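You operate a simulated robot arm through the tools that you are given. There is no shell and no other tool.

You run a simulated robot arm. Do the job below in one go: nothing can be reset, and whatever is moved stays where it is left.

TASK
The tub is too full: cap the apple bottle and drain to the yellow line.
Fine: set the green cradle upright before you cap it; the white cap is in the deck drawer, shut it again; blue lever shut; tip no more in, no spill; leave the other bottles. Where these are worked on the way, their far stop is far enough and under half their travel is too little: deck drawer.

Only the result counts: the job must be done as asked and must still hold three seconds after the hand-in. Knocking over, shifting, dropping, spilling or breaking anything else fails it. Lids that push on must go on centred and level and be pressed home; caps that screw on are set level and turned clockwise until they are tight.

THE ROBOT
A 7-joint arm with a two-finger parallel gripper, fixed in place. Base frame: the origin is on the floor under the middle of its stand, x ahead of it, y to its left, z up. Units: m, degrees, N and s.
It reaches about 1.058 m from its shoulder. Its first joint turns from -166.0 to 166.0 degrees. Payload 4.4 kg.
Tool frame: the origin (TCP) lies between the finger pads and is the grasp point; the fingertips stand 0.023 m ahead of it; z points along the fingers, y is the line along which they close. Largest opening 0.094 m; finger width 0.038, thickness 0.01; the body of the gripper, 0.054 by 0.096 m, starts 0.039 m behind the TCP.
Orientation is that of the tool frame in the base frame, as a unit quaternion [x, y, z, w]. With the fingers straight down and closing along the base's y, the tool's x points along the base's -x, its y along +y and its z along -z.

THE INTERFACE
- The arm moves only by the tool arm_command. Its argument "plan" is a list of rows, each an object of numbers (a shift or turn left out is 0, a gripper value left out holds the last): "grip": the finger opening in m, from 0 to 0.094; "x", "y", "z": the shift along the tool's x, y, z in m; "ax", "ay", "az": the turn, a rotation vector about the tool's x, y, z in rad. In form: [{"grip": .., "x": .., "y": .., "z": .., "ax": .., "ay": .., "az": ..}, ...]. A call has 1 to 20 rows; each row shifts and turns the commanded pose from where the row before left it, along the tool's axes as they then stand. A row lasts 0.2 s, in which the tool goes at most 0.05 m and 8.6 degrees; a call with a longer step from one row to the next is refused whole, and so is a gripper value outside its range. Where a pose cannot be reached the arm comes as near as it can. A force on the tool above 70 N (or 10 N above the force at the start of the call, whichever is more), or a blocked arm, ends the call early, and 0.2 s more pass. Each finger travels about 0.108 m/s and halts on what it meets, pressing with about 22 N; the grip force reading is that of the motor and also rises with nothing between the fingers. The clock runs only during rows and for 0.2 s after the last one: add rows that do not move to give the fingers time. It gives the time, the measured TCP pose, the force on the tool (base axes), the opening and the grip force at its end, in the units of the frame above (readings bear some noise), with the torque about the TCP (base axes, N m) and any sound that the robot's microphone picked up.
- Cameras (640 x 400 px; columns grow to the right, rows downward): "scene" is fixed at [0.398, -0.5012, 1.7096]; the picture's right is [0.69, -0.72, 0.00], its down [-0.67, -0.64, -0.38] and it looks along [0.28, 0.26, -0.92] (base axes); focal length 214 px, centre (320, 200). "wrist" rides on the gripper at [0.086, 0.016, -0.075] in the tool frame; the picture's right is [-0.18, 0.98, 0.00], its down [-0.58, -0.11, -0.81] and it looks along [-0.79, -0.15, 0.59] (tool axes); focal length 243 px, centre (320, 200). There is no depth. A picture from a camera that has moved, and an enlarged one, comes with that camera's place and axes in the base frame and with its lens.
- grab_frame(camera): a new picture of that camera. No time passes.
- zoom(camera, box): a new picture of the part [left, top, right, bottom] of that camera's present view, enlarged. No time passes.
- close_job(): hands the job in; it is judged then, once.

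Places have to be worked out from the pictures, the camera data and where the tool is seen. Open the gripper and draw the arm clear of the work before you hand the job in, unless the task says otherwise.

The tools are called by a JSON object that holds its "fn" and its "kwargs". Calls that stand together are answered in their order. arm_command: Moves the arm, as the interface text tells. Its arguments: {"type":"object","properties":{"plan":{"type":"array"}},"required":["plan"]} The other tools are called the same way: grab_frame (camera) takes a picture; zoom (camera, box) takes an enlarged picture of a part of a camera's view; close_job () hands the job in.

At the start:

```text
time: 0.0
position: [0.6283, -0.0007, 1.3828]
tcp_rot: [0.0, 1.0, 0.001, 0.0]
contact_force: [-0.3, 0.7, 0.2]
wrist_torque: [0.02, -0.02, 0.02]
gripper_width: 0.0943
finger_force: 0.0
```

scene: 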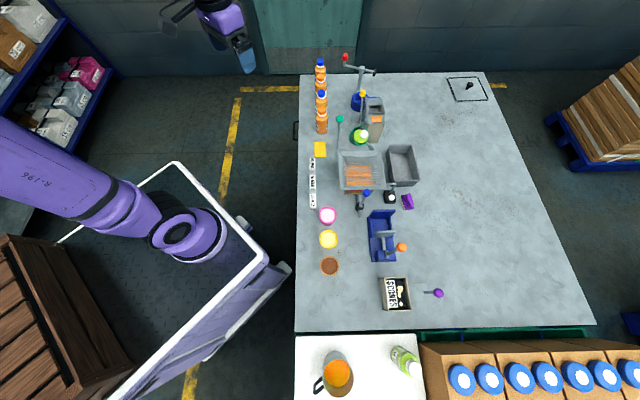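
wrist: 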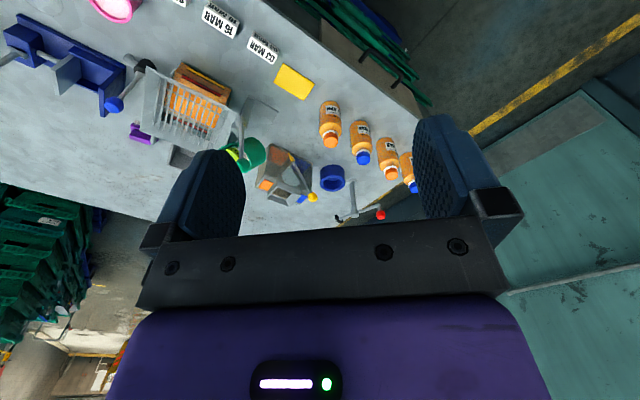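

I start by looking closely at the scene to identify the objects.

{"fn": "zoom", "kwargs": {"camera": "scene", "box": [290, 40, 450, 140]}}

{"fn": "zoom", "kwargs": {"camera": "scene", "box": [290, 130, 450, 230]}}

{"fn": "zoom", "kwargs": {"camera": "scene", "box": [290, 220, 450, 320]}}

{"fn": "zoom", "kwargs": {"camera": "scene", "box": [290, 300, 450, 400]}}

{"fn": "zoom", "kwargs": {"camera": "wrist", "box": [120, 50, 440, 250]}}

```text
4.00 times, centred on (370, 90) of scene
camera zoom: at [0.398, -0.5012, 1.7096], right [0.69, -0.72, 0.0], down [-0.67, -0.64, -0.38], along [0.28, 0.26, -0.92], focal length 858 px, centre (120, 640)
```

zoom: 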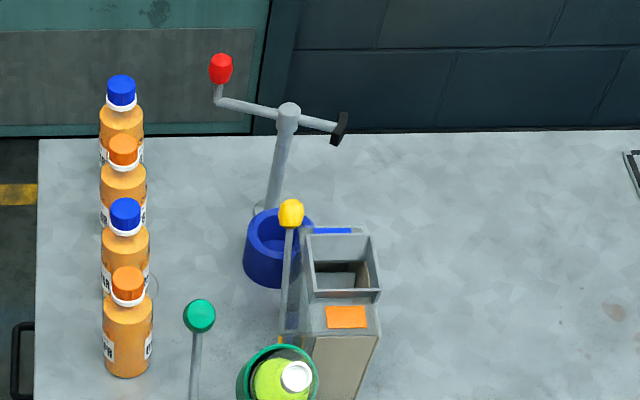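

```text
4.00 times, centred on (370, 180) of scene
camera zoom: at [0.398, -0.5012, 1.7096], right [0.69, -0.72, 0.0], down [-0.67, -0.64, -0.38], along [0.28, 0.26, -0.92], focal length 858 px, centre (120, 280)
```

zoom: 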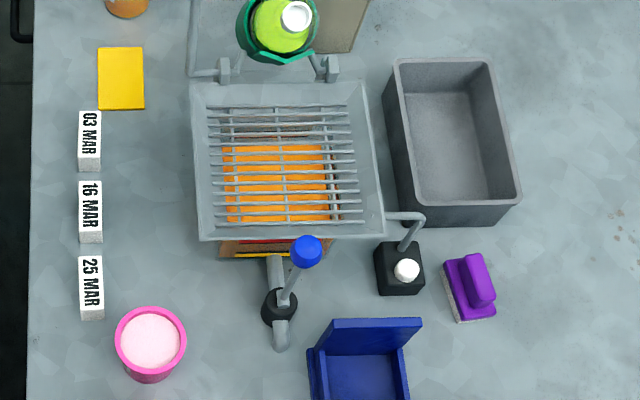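

```text
4.00 times, centred on (370, 270) of scene
camera zoom: at [0.398, -0.5012, 1.7096], right [0.69, -0.72, 0.0], down [-0.67, -0.64, -0.38], along [0.28, 0.26, -0.92], focal length 858 px, centre (120, -80)
```

zoom: 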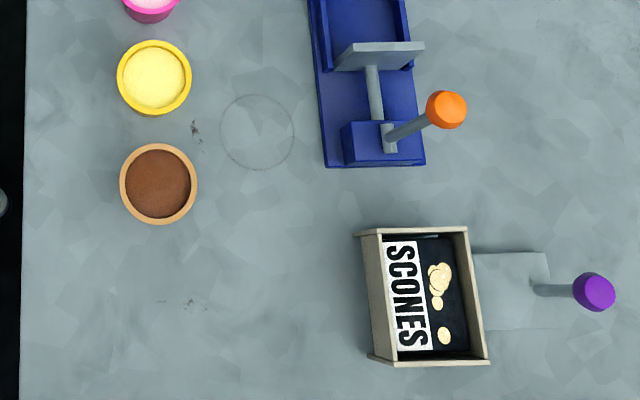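

```text
4.00 times, centred on (370, 350) of scene
camera zoom: at [0.398, -0.5012, 1.7096], right [0.69, -0.72, 0.0], down [-0.67, -0.64, -0.38], along [0.28, 0.26, -0.92], focal length 858 px, centre (120, -400)
```

zoom: 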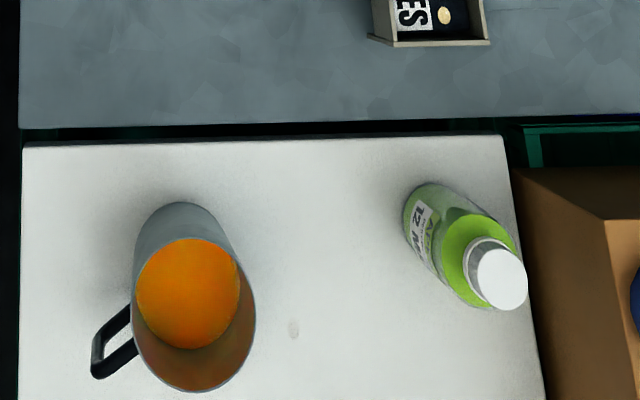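

```text
2.00 times, centred on (280, 150) of wrist
camera zoom: at [0.5406, 0.0149, 1.4583], right [0.18, 0.98, 0.0], down [0.58, -0.11, 0.81], along [0.79, -0.15, -0.59], focal length 485 px, centre (400, 300)
```

zoom: 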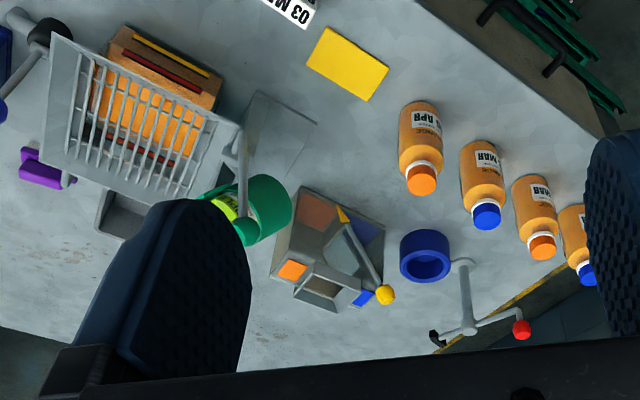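

The table top is at about z=0.89, its near edge runs at 45° in front of the robot, and the tub is around (0.80, -0.33). I turn the wrist to face the table and move above the tub's near side to look at it closely.

{"fn": "arm_command", "kwargs": {"plan": [{"grip": 0.06, "x": -0.0178, "y": -0.0375, "z": 0.0083}, {"x": -0.0178, "y": -0.0375, "z": 0.0083}, {"x": -0.0178, "y": -0.0375, "z": 0.0083}, {"x": -0.0178, "y": -0.0375, "z": 0.0083}, {"x": -0.0178, "y": -0.0375, "z": 0.0083}, {"x": -0.0178, "y": -0.0375, "z": 0.0083}, {"az": 0.131}, {"az": 0.131}, {"az": 0.131}, {"az": 0.131}, {"az": 0.131}, {"az": 0.131}, {}, {}]}}

{"fn": "grab_frame", "kwargs": {"camera": "wrist"}}

{"fn": "grab_frame", "kwargs": {"camera": "scene"}}

```text
time: 3.0
position: [0.7362, -0.2265, 1.333]
tcp_rot: [0.384, 0.923, 0.0, 0.0]
contact_force: [0.0, -0.2, 0.4]
wrist_torque: [0.01, 0.02, 0.0]
gripper_width: 0.06
finger_force: 0.0
```

```text
taken
camera wrist: at [0.6848, -0.1534, 1.408], right [0.83, 0.56, 0.0], down [0.33, -0.49, 0.81], along [0.45, -0.67, -0.59], focal length 243 px, centre (320, 200)
```

wrist: 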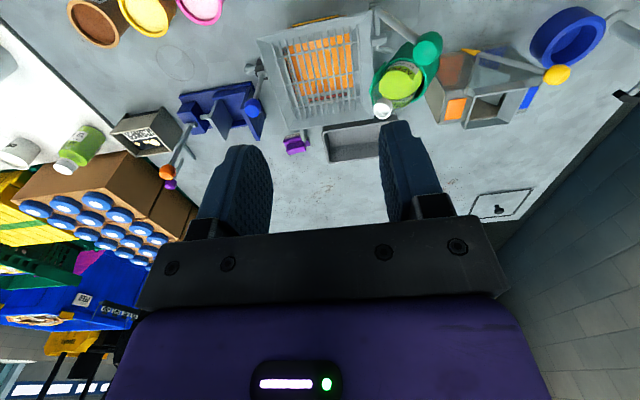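

```text
taken
```

scene: 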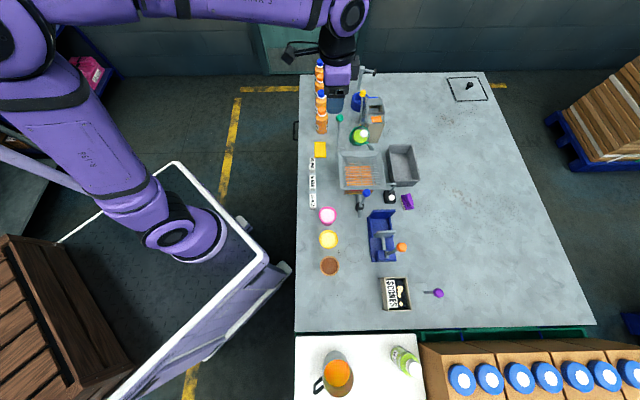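

The view shows the tub, cradle and levers; I zoom in on each before touching anything.

{"fn": "zoom", "kwargs": {"camera": "wrist", "box": [230, 0, 390, 100]}}

{"fn": "zoom", "kwargs": {"camera": "wrist", "box": [350, 0, 510, 130]}}

{"fn": "zoom", "kwargs": {"camera": "wrist", "box": [90, 60, 270, 200]}}

{"fn": "zoom", "kwargs": {"camera": "wrist", "box": [430, 150, 590, 250]}}

{"fn": "zoom", "kwargs": {"camera": "scene", "box": [430, 60, 510, 110]}}

{"fn": "zoom", "kwargs": {"camera": "scene", "box": [280, 100, 360, 150]}}

{"fn": "zoom", "kwargs": {"camera": "scene", "box": [330, 110, 430, 220]}}

```text
4.00 times, centred on (310, 50) of wrist
camera zoom: at [0.6848, -0.1534, 1.408], right [0.83, 0.56, 0.0], down [0.33, -0.49, 0.81], along [0.45, -0.67, -0.59], focal length 970 px, centre (360, 800)
```

zoom: 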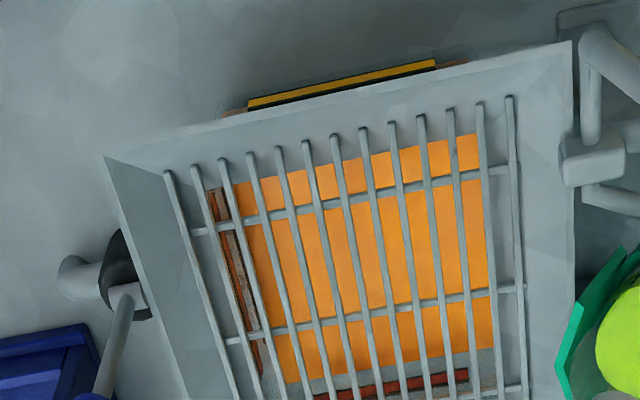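

```text
3.08 times, centred on (430, 65) of wrist
camera zoom: at [0.6848, -0.1534, 1.408], right [0.83, 0.56, 0.0], down [0.33, -0.49, 0.81], along [0.45, -0.67, -0.59], focal length 746 px, centre (-18, 615)
```

zoom: 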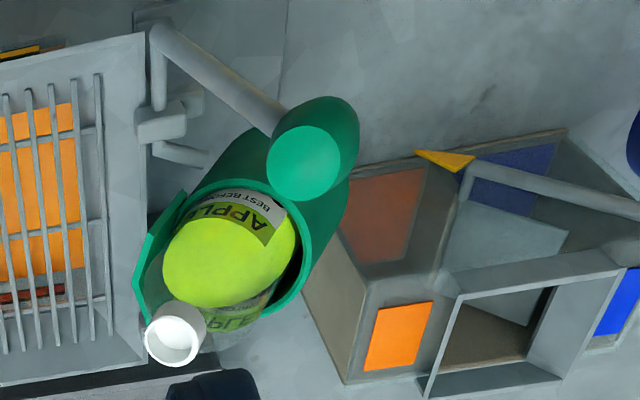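

```text
2.86 times, centred on (180, 130) of wrist
camera zoom: at [0.6848, -0.1534, 1.408], right [0.83, 0.56, 0.0], down [0.33, -0.49, 0.81], along [0.45, -0.67, -0.59], focal length 693 px, centre (720, 400)
```

zoom: 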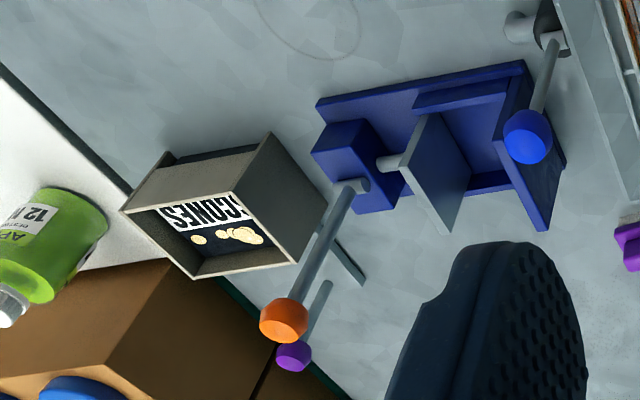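

```text
4.00 times, centred on (510, 200) of wrist
camera zoom: at [0.6848, -0.1534, 1.408], right [0.83, 0.56, 0.0], down [0.33, -0.49, 0.81], along [0.45, -0.67, -0.59], focal length 970 px, centre (-440, 200)
```

zoom: 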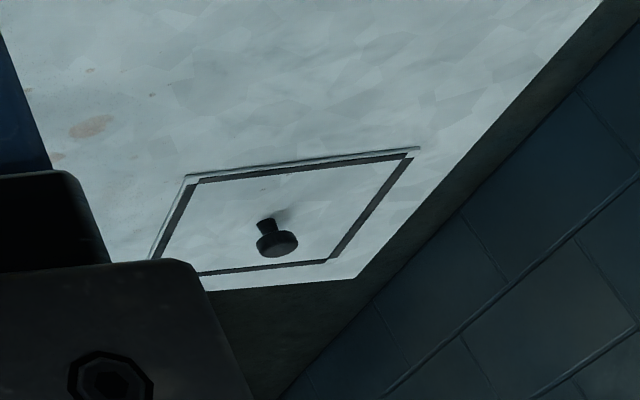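

```text
8.00 times, centred on (470, 85) of scene
camera zoom: at [0.398, -0.5012, 1.7096], right [0.69, -0.72, 0.0], down [-0.67, -0.64, -0.38], along [0.28, 0.26, -0.92], focal length 1716 px, centre (-880, 1120)
```

zoom: 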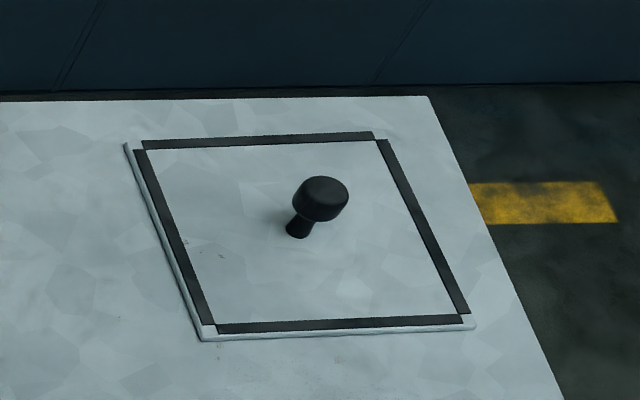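

```text
8.00 times, centred on (320, 125) of scene
camera zoom: at [0.398, -0.5012, 1.7096], right [0.69, -0.72, 0.0], down [-0.67, -0.64, -0.38], along [0.28, 0.26, -0.92], focal length 1716 px, centre (320, 800)
```

zoom: 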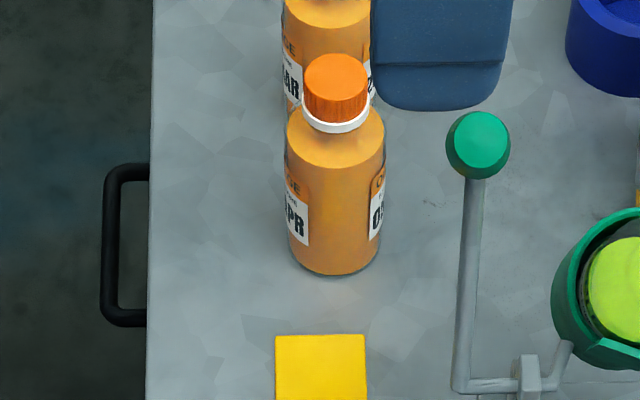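

```text
3.64 times, centred on (380, 165) of scene
camera zoom: at [0.398, -0.5012, 1.7096], right [0.69, -0.72, 0.0], down [-0.67, -0.64, -0.38], along [0.28, 0.26, -0.92], focal length 780 px, centre (102, 327)
```

zoom: 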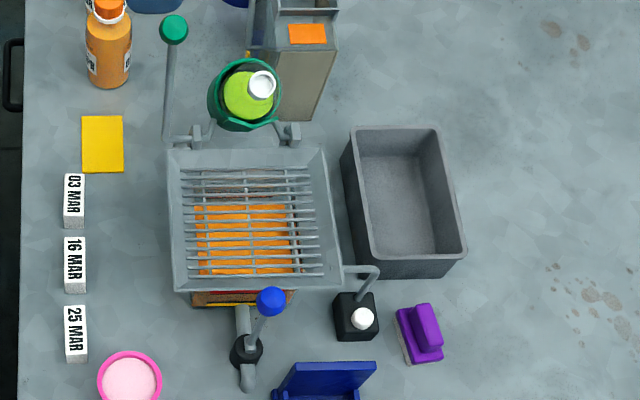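

I now have estimates: the bottle mouth is near p=0.80, q=0.43, z=1.10, the green ball near z=1.15 and the drawer handle at the near edge. I go lower and tilt the wrist to view the tap, spout and level lines.

{"fn": "arm_command", "kwargs": {"plan": [{"x": 0.016, "y": -0.022, "z": 0.0266}, {"x": 0.016, "y": -0.022, "z": 0.0266}, {"x": 0.016, "y": -0.022, "z": 0.0266}, {"x": 0.016, "y": -0.022, "z": 0.0266}, {"x": 0.016, "y": -0.022, "z": 0.0266}, {"ay": -0.105}, {"ay": -0.105}, {"ay": -0.105}, {"ay": -0.105}, {"ay": -0.105}, {}, {}]}}

{"fn": "grab_frame", "kwargs": {"camera": "wrist"}}

```text
time: 5.6
position: [0.6007, -0.247, 1.1995]
tcp_rot: [0.371, 0.892, -0.1, 0.239]
contact_force: [0.1, -0.2, -0.3]
wrist_torque: [0.02, 0.0, 0.0]
gripper_width: 0.0602
finger_force: 0.2
```

```text
taken
camera wrist: at [0.5323, -0.156, 1.2216], right [0.81, 0.58, 0.09], down [-0.01, -0.15, 0.99], along [0.59, -0.8, -0.11], focal length 243 px, centre (320, 200)
```

wrist: 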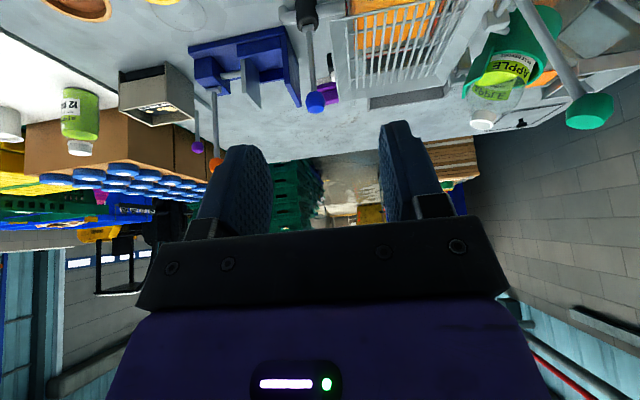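

The camera looks too level from here, so I back off and lower it to see the tub's side, gauge lines and spout.

{"fn": "arm_command", "kwargs": {"plan": [{"x": 0.041, "y": 0.008, "z": 0.011}, {"x": 0.041, "y": 0.008, "z": 0.011}, {"x": 0.041, "y": 0.008, "z": 0.011}, {"x": 0.041, "y": 0.008, "z": 0.011}, {"x": 0.041, "y": 0.008, "z": 0.011}, {}, {}]}}

{"fn": "grab_frame", "kwargs": {"camera": "wrist"}}

```text
time: 7.2
position: [0.6176, -0.1224, 1.086]
tcp_rot: [0.371, 0.892, -0.1, 0.239]
contact_force: [-0.1, 0.0, -0.2]
wrist_torque: [0.0, 0.01, -0.01]
gripper_width: 0.06
finger_force: 0.1
out of reach, approached as far as the arm can: row 2, 3, 4, 5
```

```text
taken
camera wrist: at [0.5482, -0.0321, 1.1081], right [0.81, 0.58, 0.09], down [-0.01, -0.15, 0.99], along [0.59, -0.8, -0.12], focal length 243 px, centre (320, 200)
```

wrist: 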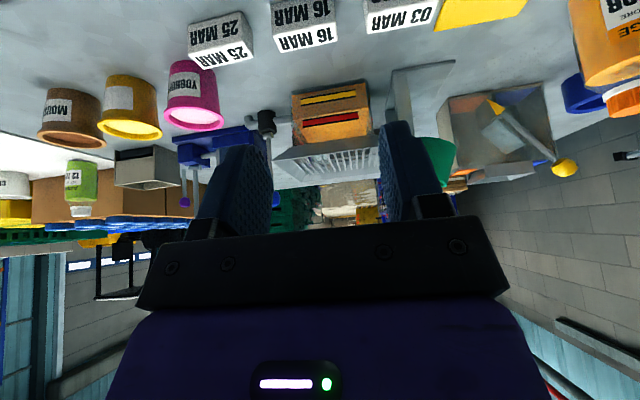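

Now the tub's front shows a yellow and a red line; I zoom in upon it and the tap.

{"fn": "zoom", "kwargs": {"camera": "wrist", "box": [240, 60, 400, 200]}}

{"fn": "zoom", "kwargs": {"camera": "wrist", "box": [150, 90, 310, 200]}}

{"fn": "zoom", "kwargs": {"camera": "wrist", "box": [370, 40, 600, 200]}}

{"fn": "grab_frame", "kwargs": {"camera": "scene"}}

```text
2.86 times, centred on (320, 130) of wrist
camera zoom: at [0.5482, -0.0321, 1.1081], right [0.81, 0.58, 0.09], down [-0.01, -0.15, 0.99], along [0.59, -0.8, -0.12], focal length 693 px, centre (320, 400)
```

zoom: 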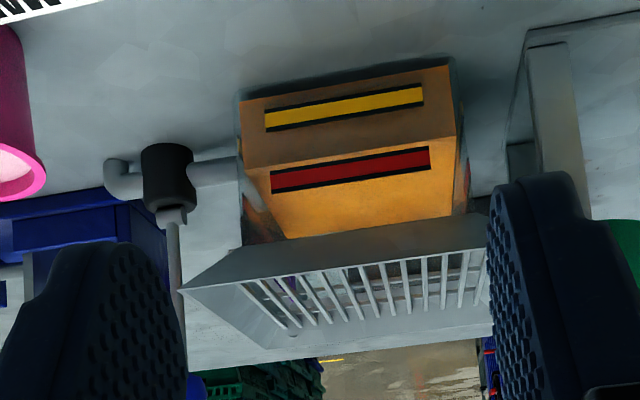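

```text
3.64 times, centred on (230, 145) of wrist
camera zoom: at [0.5482, -0.0321, 1.1081], right [0.81, 0.58, 0.09], down [-0.01, -0.15, 0.99], along [0.59, -0.8, -0.12], focal length 882 px, centre (647, 400)
```

zoom: 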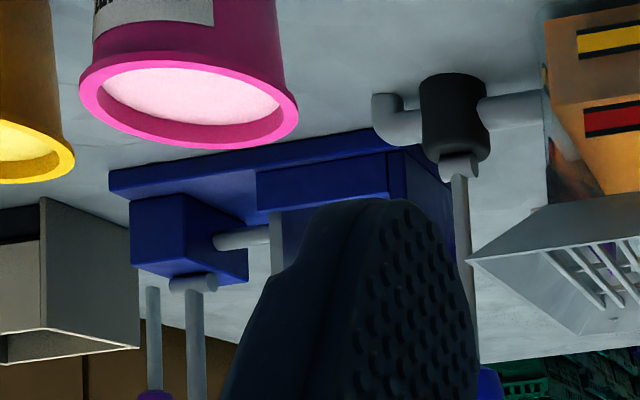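

```text
2.50 times, centred on (485, 120) of wrist
camera zoom: at [0.5482, -0.0321, 1.1081], right [0.81, 0.58, 0.09], down [-0.01, -0.15, 0.99], along [0.59, -0.8, -0.12], focal length 606 px, centre (-92, 400)
```

zoom: 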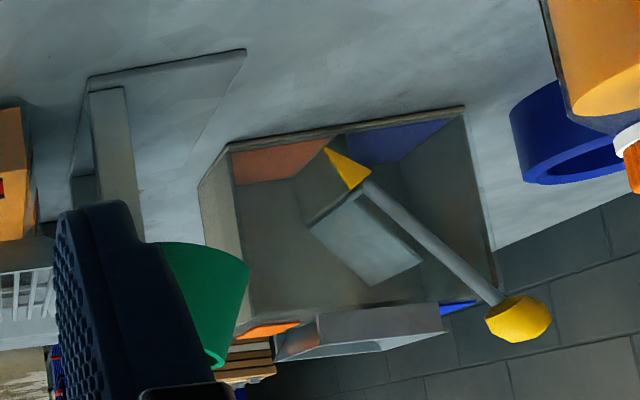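

```text
taken
```

scene: 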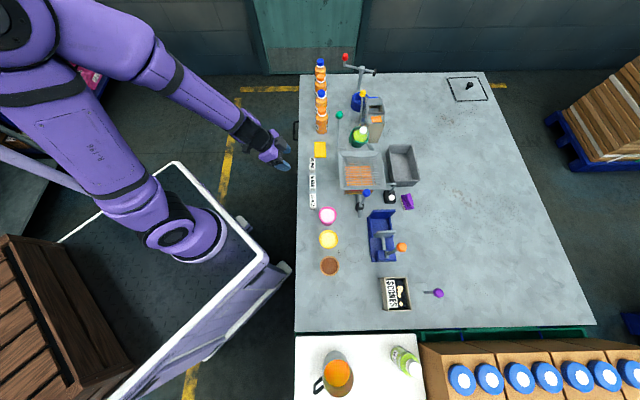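

The liquid seems to stand just below the red line and well above the yellow one. I reverse the last move, straighten the wrist and then look at the spout from above.

{"fn": "arm_command", "kwargs": {"plan": [{"x": -0.041, "y": -0.008, "z": -0.011}, {"x": -0.041, "y": -0.008, "z": -0.011}, {"x": -0.041, "y": -0.008, "z": -0.011}, {"x": -0.041, "y": -0.008, "z": -0.011}, {"x": -0.041, "y": -0.008, "z": -0.011}, {"ay": 0.105}, {"ay": 0.105}, {"ay": 0.105}, {"ay": 0.105}, {"ay": 0.105}, {}]}}

{"fn": "grab_frame", "kwargs": {"camera": "wrist"}}

```text
time: 9.6
position: [0.6941, -0.2571, 1.2365]
tcp_rot: [0.383, 0.924, 0.0, -0.001]
contact_force: [0.5, 0.2, 0.3]
wrist_torque: [0.01, 0.0, -0.02]
gripper_width: 0.06
finger_force: 0.0
```

```text
taken
camera wrist: at [0.6436, -0.1834, 1.3115], right [0.83, 0.56, 0.0], down [0.33, -0.49, 0.81], along [0.45, -0.67, -0.59], focal length 243 px, centre (320, 200)
```

wrist: 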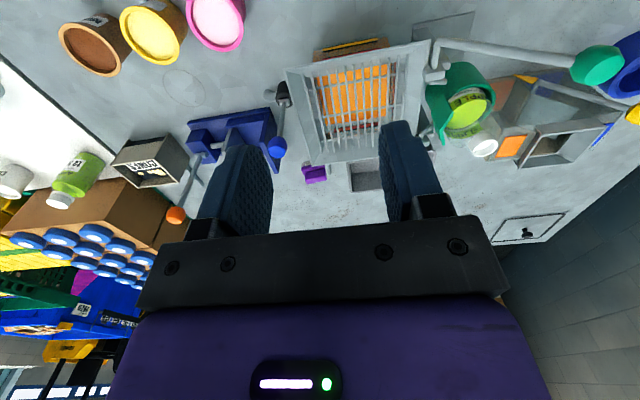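

The green lever looks different from this angle, so I check the cradle from both cameras before anything else.

{"fn": "zoom", "kwargs": {"camera": "scene", "box": [330, 90, 410, 150]}}

{"fn": "zoom", "kwargs": {"camera": "wrist", "box": [410, 10, 640, 180]}}

{"fn": "zoom", "kwargs": {"camera": "wrist", "box": [180, 20, 340, 180]}}

```text
6.67 times, centred on (370, 120) of scene
camera zoom: at [0.398, -0.5012, 1.7096], right [0.69, -0.72, 0.0], down [-0.67, -0.64, -0.38], along [0.28, 0.26, -0.92], focal length 1430 px, centre (-13, 733)
```

zoom: 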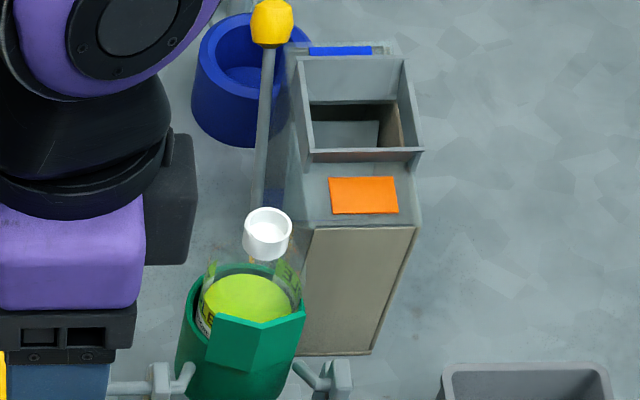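

```text
2.35 times, centred on (525, 95) of wrist
camera zoom: at [0.6436, -0.1834, 1.3115], right [0.83, 0.56, 0.0], down [0.33, -0.49, 0.81], along [0.45, -0.67, -0.59], focal length 571 px, centre (-162, 447)
```

zoom: 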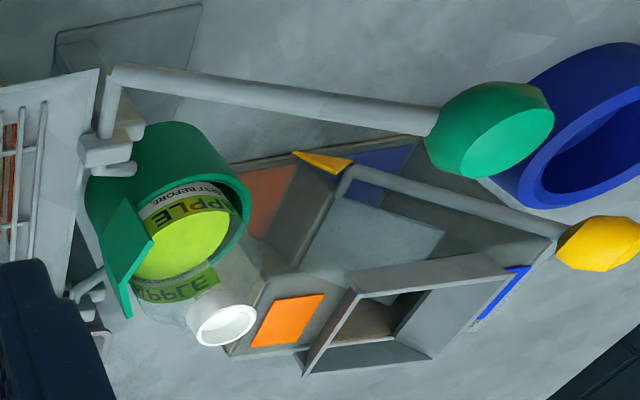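

```text
2.50 times, centred on (260, 100) of wrist
camera zoom: at [0.6436, -0.1834, 1.3115], right [0.83, 0.56, 0.0], down [0.33, -0.49, 0.81], along [0.45, -0.67, -0.59], focal length 606 px, centre (470, 450)
```

zoom: 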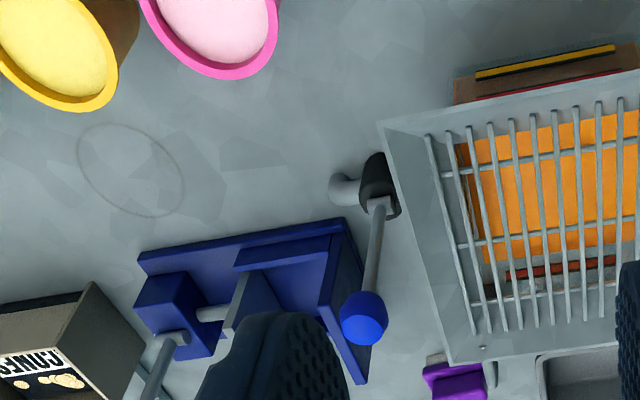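

The cradle has turned toward upright by itself between my views, without my touching it as far as I can tell. I let a little time pass and look again to see whether it is still moving.

{"fn": "arm_command", "kwargs": {"plan": [{"x": 0.02}, {"x": 0.02}, {"x": 0.02}]}}

{"fn": "zoom", "kwargs": {"camera": "wrist", "box": [410, 10, 640, 180]}}

{"fn": "zoom", "kwargs": {"camera": "scene", "box": [330, 90, 410, 150]}}

```text
time: 10.4
position: [0.6507, -0.2146, 1.2356]
tcp_rot: [0.383, 0.924, 0.0, 0.0]
contact_force: [0.4, -0.2, -0.7]
wrist_torque: [0.03, 0.04, 0.03]
gripper_width: 0.06
finger_force: 0.1
```

```text
2.35 times, centred on (525, 95) of wrist
camera zoom: at [0.6003, -0.1408, 1.3113], right [0.83, 0.56, 0.0], down [0.33, -0.49, 0.81], along [0.45, -0.67, -0.59], focal length 571 px, centre (-162, 447)
```

zoom: 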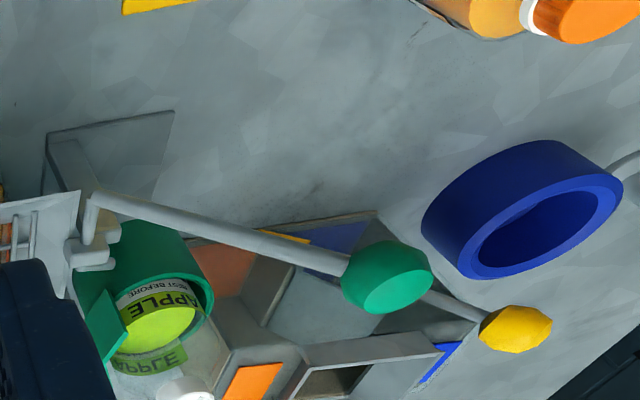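

```text
6.67 times, centred on (370, 120) of scene
camera zoom: at [0.398, -0.5012, 1.7096], right [0.69, -0.72, 0.0], down [-0.67, -0.64, -0.38], along [0.28, 0.26, -0.92], focal length 1430 px, centre (-13, 733)
```

zoom: 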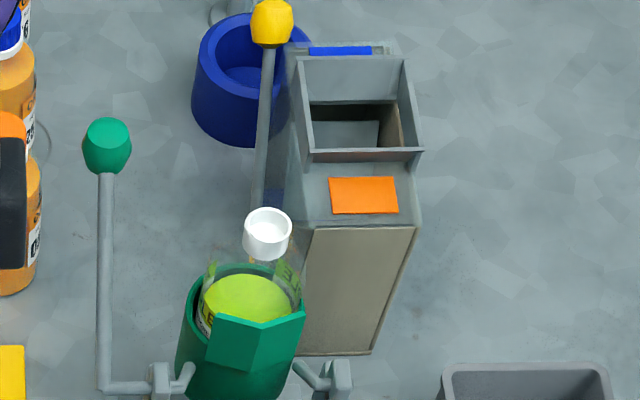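

The cradle is now at rest with its lever about 45° from vertical (ball at p=0.71, q=0.52, z=1.11). I move to look at it level from the near side to judge whether the bottle stands truly upright.

{"fn": "arm_command", "kwargs": {"plan": [{"grip": 0.09, "x": 0.0124, "y": 0.0444, "z": 0.0132}, {"x": 0.0124, "y": 0.0444, "z": 0.0132}, {"x": 0.0124, "y": 0.0444, "z": 0.0132}, {"x": 0.0124, "y": 0.0444, "z": 0.0132}, {"x": 0.0124, "y": 0.0444, "z": 0.0132}, {"ay": -0.105}, {"ay": -0.105}, {"ay": -0.105}, {"ay": -0.105}, {"ay": -0.105}, {}]}}

{"fn": "grab_frame", "kwargs": {"camera": "wrist"}}

{"fn": "zoom", "kwargs": {"camera": "scene", "box": [330, 90, 410, 150]}}

```text
time: 12.8
position: [0.7641, -0.0121, 1.1695]
tcp_rot: [0.37, 0.892, -0.1, 0.24]
contact_force: [-0.3, 0.7, 0.9]
wrist_torque: [0.0, 0.02, 0.01]
gripper_width: 0.0899
finger_force: 0.1
```

```text
taken
camera wrist: at [0.6965, 0.0784, 1.1922], right [0.81, 0.58, 0.09], down [-0.01, -0.15, 0.99], along [0.59, -0.8, -0.11], focal length 243 px, centre (320, 200)
```

wrist: 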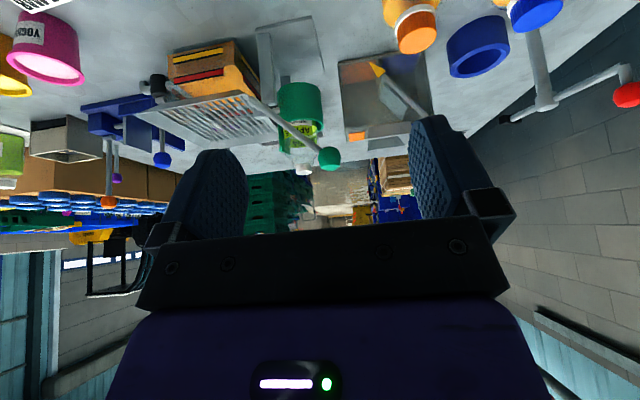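

```text
6.67 times, centred on (370, 120) of scene
camera zoom: at [0.398, -0.5012, 1.7096], right [0.69, -0.72, 0.0], down [-0.67, -0.64, -0.38], along [0.28, 0.26, -0.92], focal length 1430 px, centre (-13, 733)
```

zoom: 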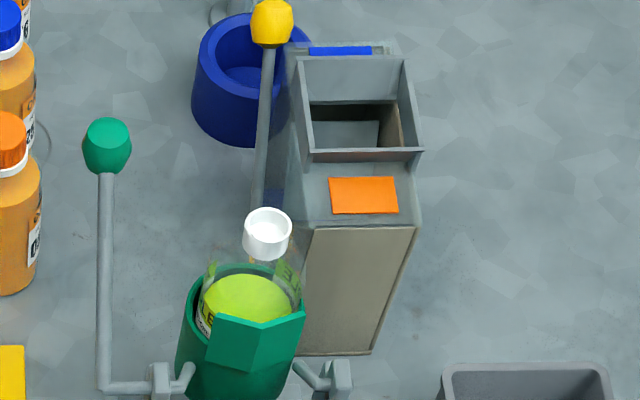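

{"fn": "zoom", "kwargs": {"camera": "wrist", "box": [240, 60, 360, 190]}}

{"fn": "zoom", "kwargs": {"camera": "wrist", "box": [120, 20, 280, 170]}}

```text
3.08 times, centred on (300, 125) of wrist
camera zoom: at [0.6965, 0.0784, 1.1922], right [0.81, 0.58, 0.09], down [-0.01, -0.15, 0.99], along [0.59, -0.8, -0.11], focal length 746 px, centre (382, 431)
```

zoom: 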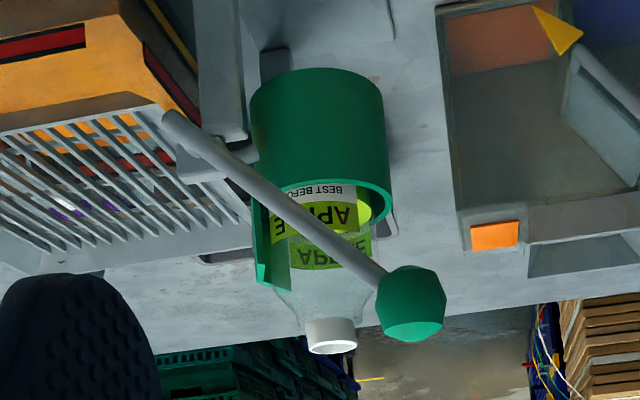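

```text
2.67 times, centred on (200, 95) of wrist
camera zoom: at [0.6965, 0.0784, 1.1922], right [0.81, 0.58, 0.09], down [-0.01, -0.15, 0.99], along [0.59, -0.8, -0.11], focal length 647 px, centre (640, 480)
```

zoom: 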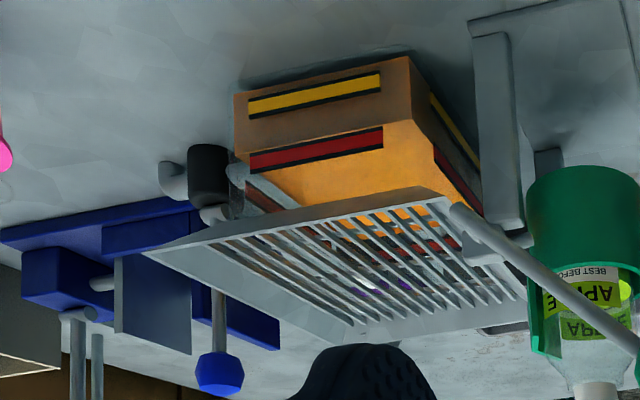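

The bottle and cup now look upright to within a degree or two, and the liquid surface is at about the red line. I look closely at the spout and the area beneath it, and at the drawer handle.

{"fn": "zoom", "kwargs": {"camera": "scene", "box": [335, 180, 399, 220]}}

{"fn": "zoom", "kwargs": {"camera": "scene", "box": [380, 140, 444, 212]}}

{"fn": "zoom", "kwargs": {"camera": "scene", "box": [280, 60, 344, 150]}}

{"fn": "zoom", "kwargs": {"camera": "scene", "box": [300, 320, 440, 400]}}

```text
10.00 times, centred on (367, 200) of scene
camera zoom: at [0.398, -0.5012, 1.7096], right [0.69, -0.72, 0.0], down [-0.67, -0.64, -0.38], along [0.28, 0.26, -0.92], focal length 2145 px, centre (-150, 200)
```

zoom: 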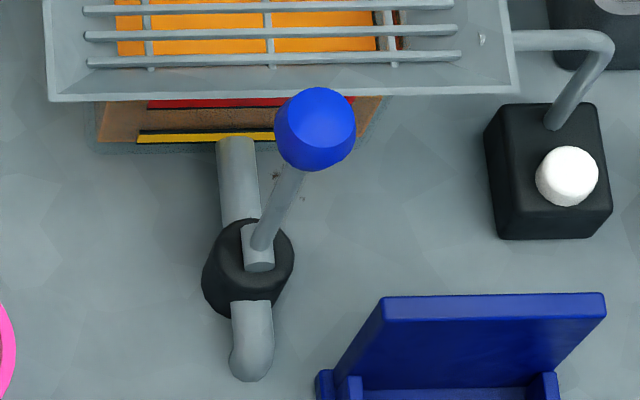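

```text
5.56 times, centred on (412, 176) of scene
camera zoom: at [0.398, -0.5012, 1.7096], right [0.69, -0.72, 0.0], down [-0.67, -0.64, -0.38], along [0.28, 0.26, -0.92], focal length 1192 px, centre (-191, 333)
```

zoom: 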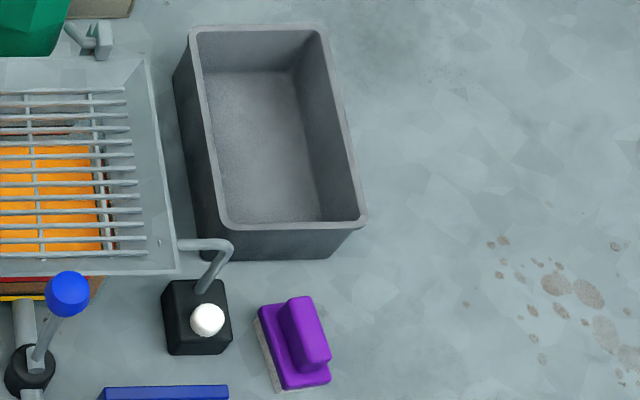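

```text
4.44 times, centred on (312, 105) of scene
camera zoom: at [0.398, -0.5012, 1.7096], right [0.69, -0.72, 0.0], down [-0.67, -0.64, -0.38], along [0.28, 0.26, -0.92], focal length 953 px, centre (356, 622)
```

zoom: 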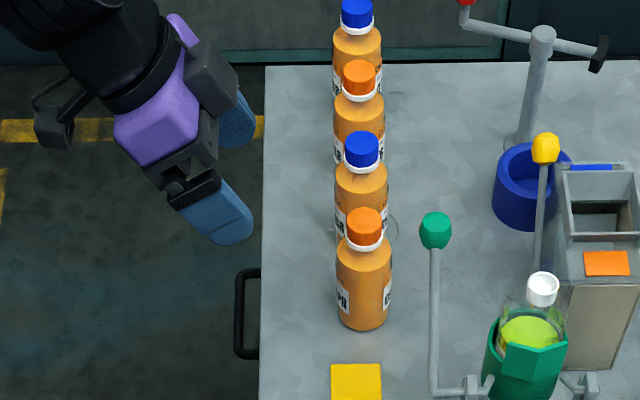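

```text
4.57 times, centred on (370, 360) of scene
camera zoom: at [0.398, -0.5012, 1.7096], right [0.69, -0.72, 0.0], down [-0.67, -0.64, -0.38], along [0.28, 0.26, -0.92], focal length 980 px, centre (91, -531)
```

zoom: 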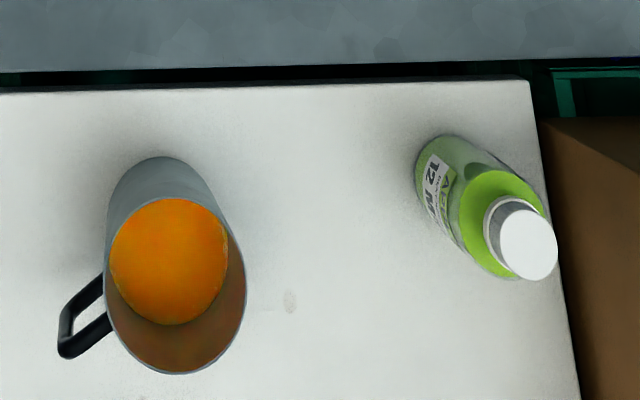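

The spout elbow seems to run down into the table; I move along the near edge and look at it more closely from the side.

{"fn": "arm_command", "kwargs": {"plan": [{"x": 0.0042, "y": -0.0417, "z": 0.0072}, {"x": 0.0042, "y": -0.0417, "z": 0.0072}, {"x": 0.0042, "y": -0.0417, "z": 0.0072}, {"x": 0.0042, "y": -0.0417, "z": 0.0072}, {"x": 0.0042, "y": -0.0417, "z": 0.0072}, {"x": 0.0042, "y": -0.0417, "z": 0.0072}, {}]}}

{"fn": "grab_frame", "kwargs": {"camera": "wrist"}}

{"fn": "zoom", "kwargs": {"camera": "wrist", "box": [230, 50, 390, 150]}}

```text
time: 14.4
position: [0.5976, -0.1922, 1.1241]
tcp_rot: [0.37, 0.892, -0.1, 0.239]
contact_force: [0.8, 0.4, 0.3]
wrist_torque: [0.01, 0.0, 0.0]
gripper_width: 0.09
finger_force: 0.1
out of reach, approached as far as the arm can: row 6
```

```text
taken
camera wrist: at [0.5294, -0.1012, 1.1463], right [0.81, 0.58, 0.09], down [-0.01, -0.15, 0.99], along [0.59, -0.8, -0.12], focal length 243 px, centre (320, 200)
```

wrist: 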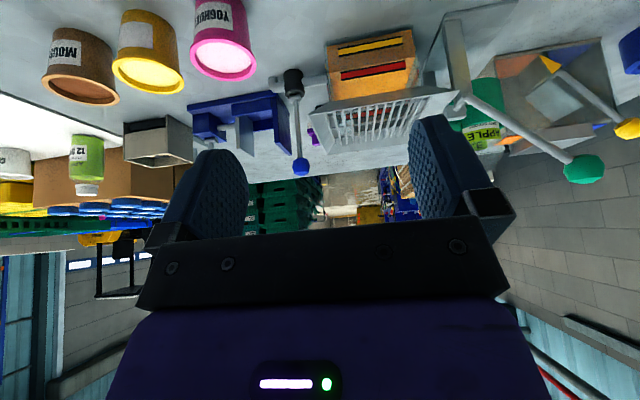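

```text
4.00 times, centred on (310, 100) of wrist
camera zoom: at [0.5294, -0.1012, 1.1463], right [0.81, 0.58, 0.09], down [-0.01, -0.15, 0.99], along [0.59, -0.8, -0.12], focal length 970 px, centre (360, 600)
```

zoom: 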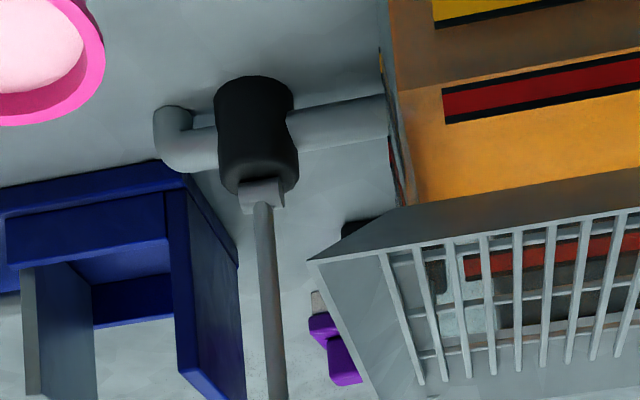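

I zoom further on the elbow's end.

{"fn": "zoom", "kwargs": {"camera": "wrist", "box": [258, 62, 308, 112]}}

{"fn": "zoom", "kwargs": {"camera": "wrist", "box": [310, 20, 430, 120]}}

```text
8.00 times, centred on (283, 87) of wrist
camera zoom: at [0.5294, -0.1012, 1.1463], right [0.81, 0.58, 0.09], down [-0.01, -0.15, 0.99], along [0.59, -0.8, -0.12], focal length 1941 px, centre (616, 1104)
```

zoom: 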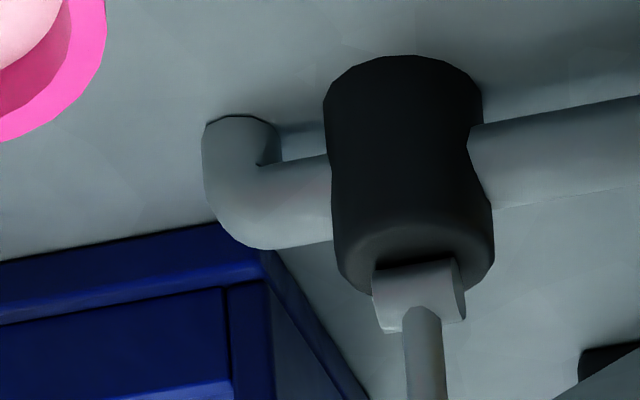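

```text
4.00 times, centred on (370, 70) of wrist
camera zoom: at [0.5294, -0.1012, 1.1463], right [0.81, 0.58, 0.09], down [-0.01, -0.15, 0.99], along [0.59, -0.8, -0.12], focal length 970 px, centre (120, 720)
```

zoom: 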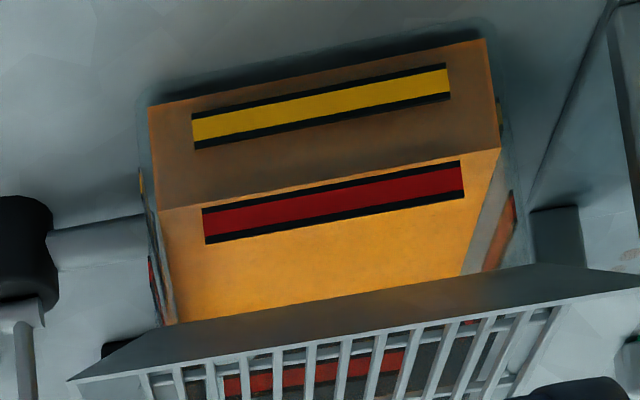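

The elbow does run into the deck, so the drain goes through the table and nothing needs catching. The level is just under the red line. Next I straighten the wrist and move to look at the drawer handle.

{"fn": "arm_command", "kwargs": {"plan": [{"y": 0.045, "ay": 0.105}, {"y": 0.045, "ay": 0.105}, {"y": 0.045, "ay": 0.105}, {"y": 0.045, "ay": 0.105}, {"y": 0.045, "ay": 0.105}, {"y": 0.045}, {"y": 0.045}, {"x": 0.045}, {"x": 0.045}, {}]}}

{"fn": "grab_frame", "kwargs": {"camera": "wrist"}}

{"fn": "grab_frame", "kwargs": {"camera": "scene"}}

```text
time: 16.6
position: [0.7599, 0.0943, 1.1245]
tcp_rot: [0.384, 0.924, 0.0, 0.0]
contact_force: [-0.4, -0.2, 0.5]
wrist_torque: [-0.02, -0.01, 0.03]
gripper_width: 0.0899
finger_force: 0.0
```

```text
taken
camera wrist: at [0.7086, 0.168, 1.2007], right [0.83, 0.56, 0.0], down [0.33, -0.49, 0.81], along [0.45, -0.67, -0.59], focal length 243 px, centre (320, 200)
```

wrist: 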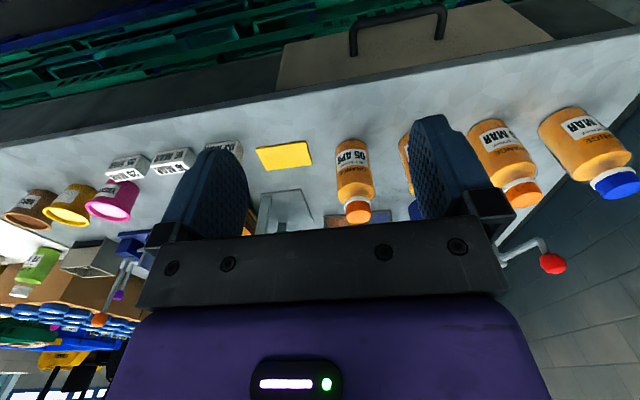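

```text
taken
```

scene: 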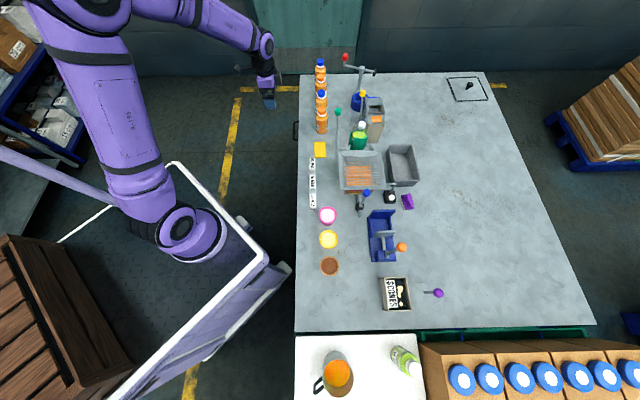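

The deck drawer front with its black handle is visible under the table edge, around p≈0.51, q≈0.70, z≈0.81. I zoom in to fix the handle's geometry.

{"fn": "zoom", "kwargs": {"camera": "wrist", "box": [320, 0, 480, 100]}}

{"fn": "zoom", "kwargs": {"camera": "scene", "box": [285, 110, 325, 150]}}

{"fn": "zoom", "kwargs": {"camera": "wrist", "box": [220, 90, 380, 240]}}

```text
4.00 times, centred on (400, 50) of wrist
camera zoom: at [0.7086, 0.168, 1.2007], right [0.83, 0.56, 0.0], down [0.33, -0.49, 0.81], along [0.45, -0.67, -0.59], focal length 970 px, centre (0, 800)
```

zoom: 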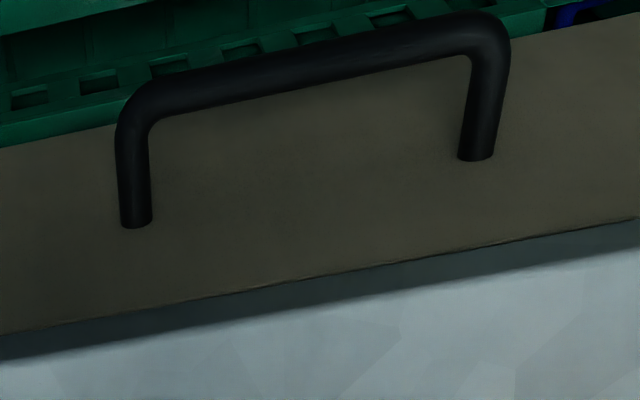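

```text
10.00 times, centred on (305, 130) of scene
camera zoom: at [0.398, -0.5012, 1.7096], right [0.69, -0.72, 0.0], down [-0.67, -0.64, -0.38], along [0.28, 0.26, -0.92], focal length 2145 px, centre (470, 900)
```

zoom: 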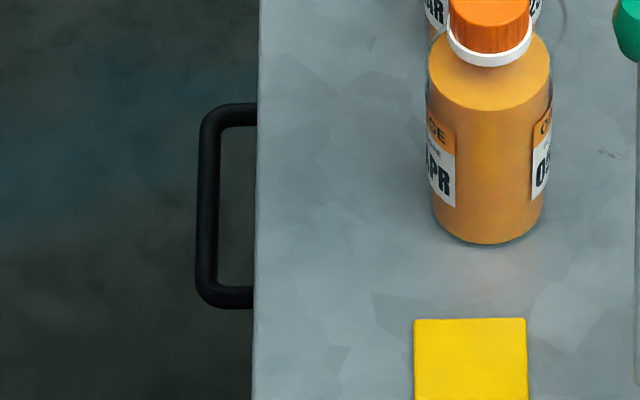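

```text
2.67 times, centred on (300, 165) of wrist
camera zoom: at [0.7086, 0.168, 1.2007], right [0.83, 0.56, 0.0], down [0.33, -0.49, 0.81], along [0.45, -0.67, -0.59], focal length 647 px, centre (373, 293)
```

zoom: 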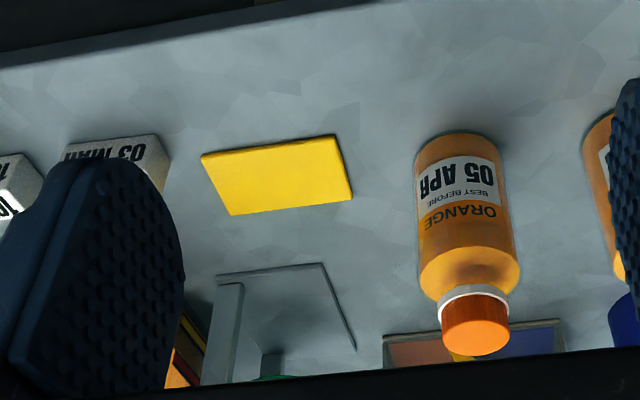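

Handle bar: p≈0.518, q 0.64–0.76, z≈0.806, with the drawer front about 38 mm behind it. I will grip it from the robot side with fingers horizontal, closing vertically, so first I turn the wrist by 90° about its axis.

{"fn": "arm_command", "kwargs": {"plan": [{"grip": 0.05, "az": -0.1309, "z": 0.005}, {"az": -0.1309, "z": 0.005}, {"az": -0.1309, "z": 0.005}, {"az": -0.1309, "z": 0.005}, {"az": -0.1309, "z": 0.005}, {"az": -0.1309, "z": 0.005}, {"az": -0.1309, "z": 0.005}, {"az": -0.1309, "z": 0.005}, {"az": -0.1309, "z": 0.005}, {"az": -0.1309, "z": 0.005}, {"az": -0.1309, "z": 0.005}, {"az": -0.1309, "z": 0.005}, {"y": 0.04}, {"y": 0.03, "x": -0.03}, {"x": -0.04}, {"x": -0.03}, {}]}}

{"fn": "grab_frame", "kwargs": {"camera": "scene"}}

```text
time: 20.2
position: [0.777, 0.2152, 1.0645]
tcp_rot: [-0.383, 0.924, 0.0, -0.001]
contact_force: [-0.4, -0.1, -0.2]
wrist_torque: [0.01, -0.02, 0.04]
gripper_width: 0.05
finger_force: 0.0
```

```text
taken
```

scene: 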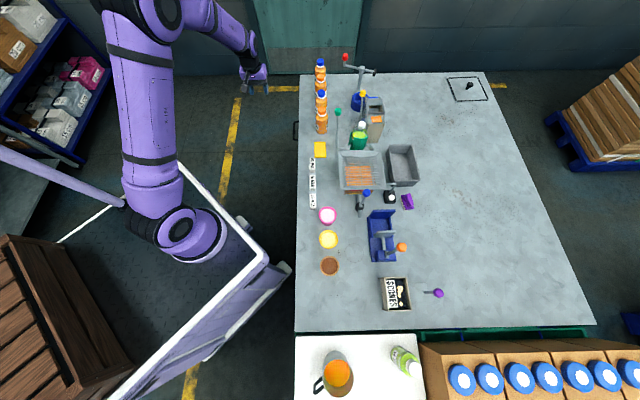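

Tool is now turned; I tip the fingers forward to horizontal (pointing at the drawer), then will descend.

{"fn": "arm_command", "kwargs": {"plan": [{"ax": 0.1309}, {"ax": 0.1309}, {"ax": 0.1309}, {"ax": 0.1309}, {"ax": 0.1309}, {"ax": 0.1309}, {"ax": 0.1309}, {"ax": 0.1309}, {"ax": 0.1309}, {"ax": 0.1309}, {"ax": 0.1309}, {"ax": 0.1309}, {}]}}

{"fn": "grab_frame", "kwargs": {"camera": "scene"}}

{"fn": "grab_frame", "kwargs": {"camera": "wrist"}}

```text
time: 23.0
position: [0.7803, 0.2154, 1.0657]
tcp_rot: [0.27, -0.653, 0.653, -0.271]
contact_force: [0.4, 0.5, -0.4]
wrist_torque: [0.01, 0.0, 0.03]
gripper_width: 0.05
finger_force: 0.0
```

```text
taken
```

scene: 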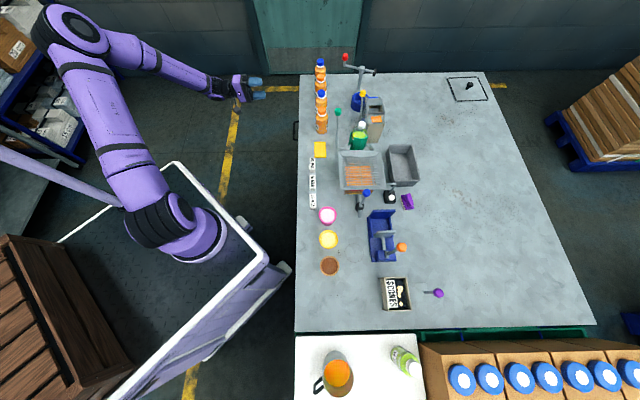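

```text
taken
camera wrist: at [0.664, 0.2068, 1.0493], right [0.13, 0.13, -0.98], down [-0.16, 0.98, 0.11], along [0.98, 0.14, 0.15], focal length 243 px, centre (320, 200)
```

wrist: 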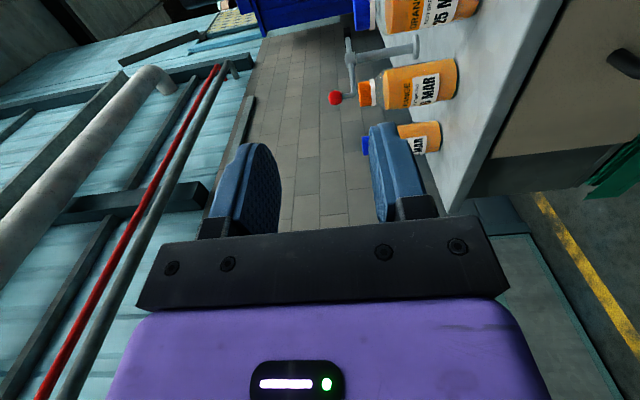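

Orientation is as wanted. I descend to the handle's height while still 0.12 m in front of it.

{"fn": "arm_command", "kwargs": {"plan": [{"y": 0.0433}, {"y": 0.0433}, {"y": 0.0433}, {"y": 0.0433}, {"y": 0.0433}, {"y": 0.0433}, {}, {}]}}

{"fn": "grab_frame", "kwargs": {"camera": "wrist"}}

{"fn": "grab_frame", "kwargs": {"camera": "scene"}}

```text
time: 24.8
position: [0.7758, 0.2172, 0.8035]
tcp_rot: [-0.27, 0.654, -0.653, 0.27]
contact_force: [-0.2, -0.3, -0.3]
wrist_torque: [0.03, 0.01, 0.0]
gripper_width: 0.05
finger_force: 0.1
```

```text
taken
camera wrist: at [0.6618, 0.208, 0.7884], right [0.13, 0.13, -0.98], down [-0.16, 0.98, 0.11], along [0.98, 0.14, 0.15], focal length 243 px, centre (320, 200)
```

wrist: 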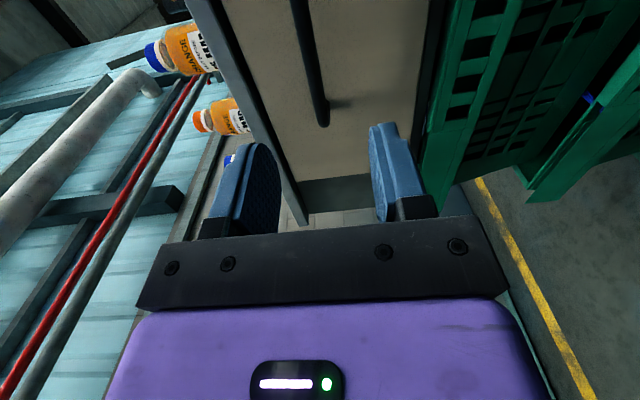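

```text
taken
```

scene: 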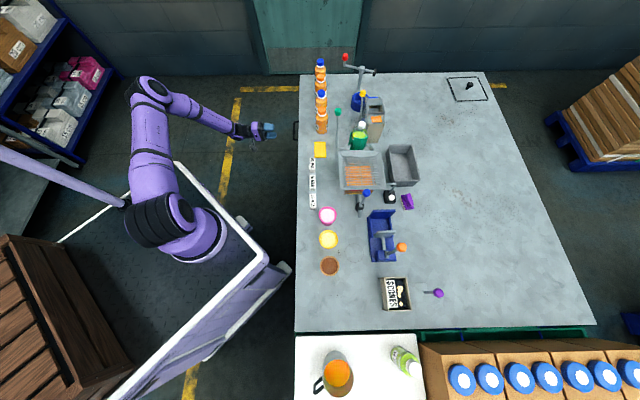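

The bar appears at z≈0.813 from here. I raise by 8 mm, advance to put the bar between the pads and close the fingers.

{"fn": "arm_command", "kwargs": {"plan": [{"y": -0.008}, {"z": 0.04}, {"z": 0.04}, {"z": 0.04}, {}]}}

{"fn": "grab_frame", "kwargs": {"camera": "wrist"}}

```text
time: 26.0
position: [0.864, 0.1309, 0.8142]
tcp_rot: [-0.27, 0.654, -0.653, 0.27]
contact_force: [-0.1, 1.7, 0.4]
wrist_torque: [0.01, 0.01, 0.02]
gripper_width: 0.0499
finger_force: 0.0
```

```text
taken
camera wrist: at [0.7489, 0.1231, 0.7983], right [0.13, 0.13, -0.98], down [-0.16, 0.98, 0.11], along [0.98, 0.14, 0.15], focal length 243 px, centre (320, 200)
```

wrist: 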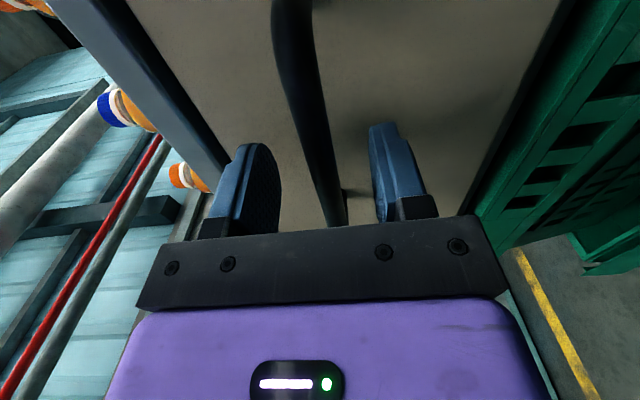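

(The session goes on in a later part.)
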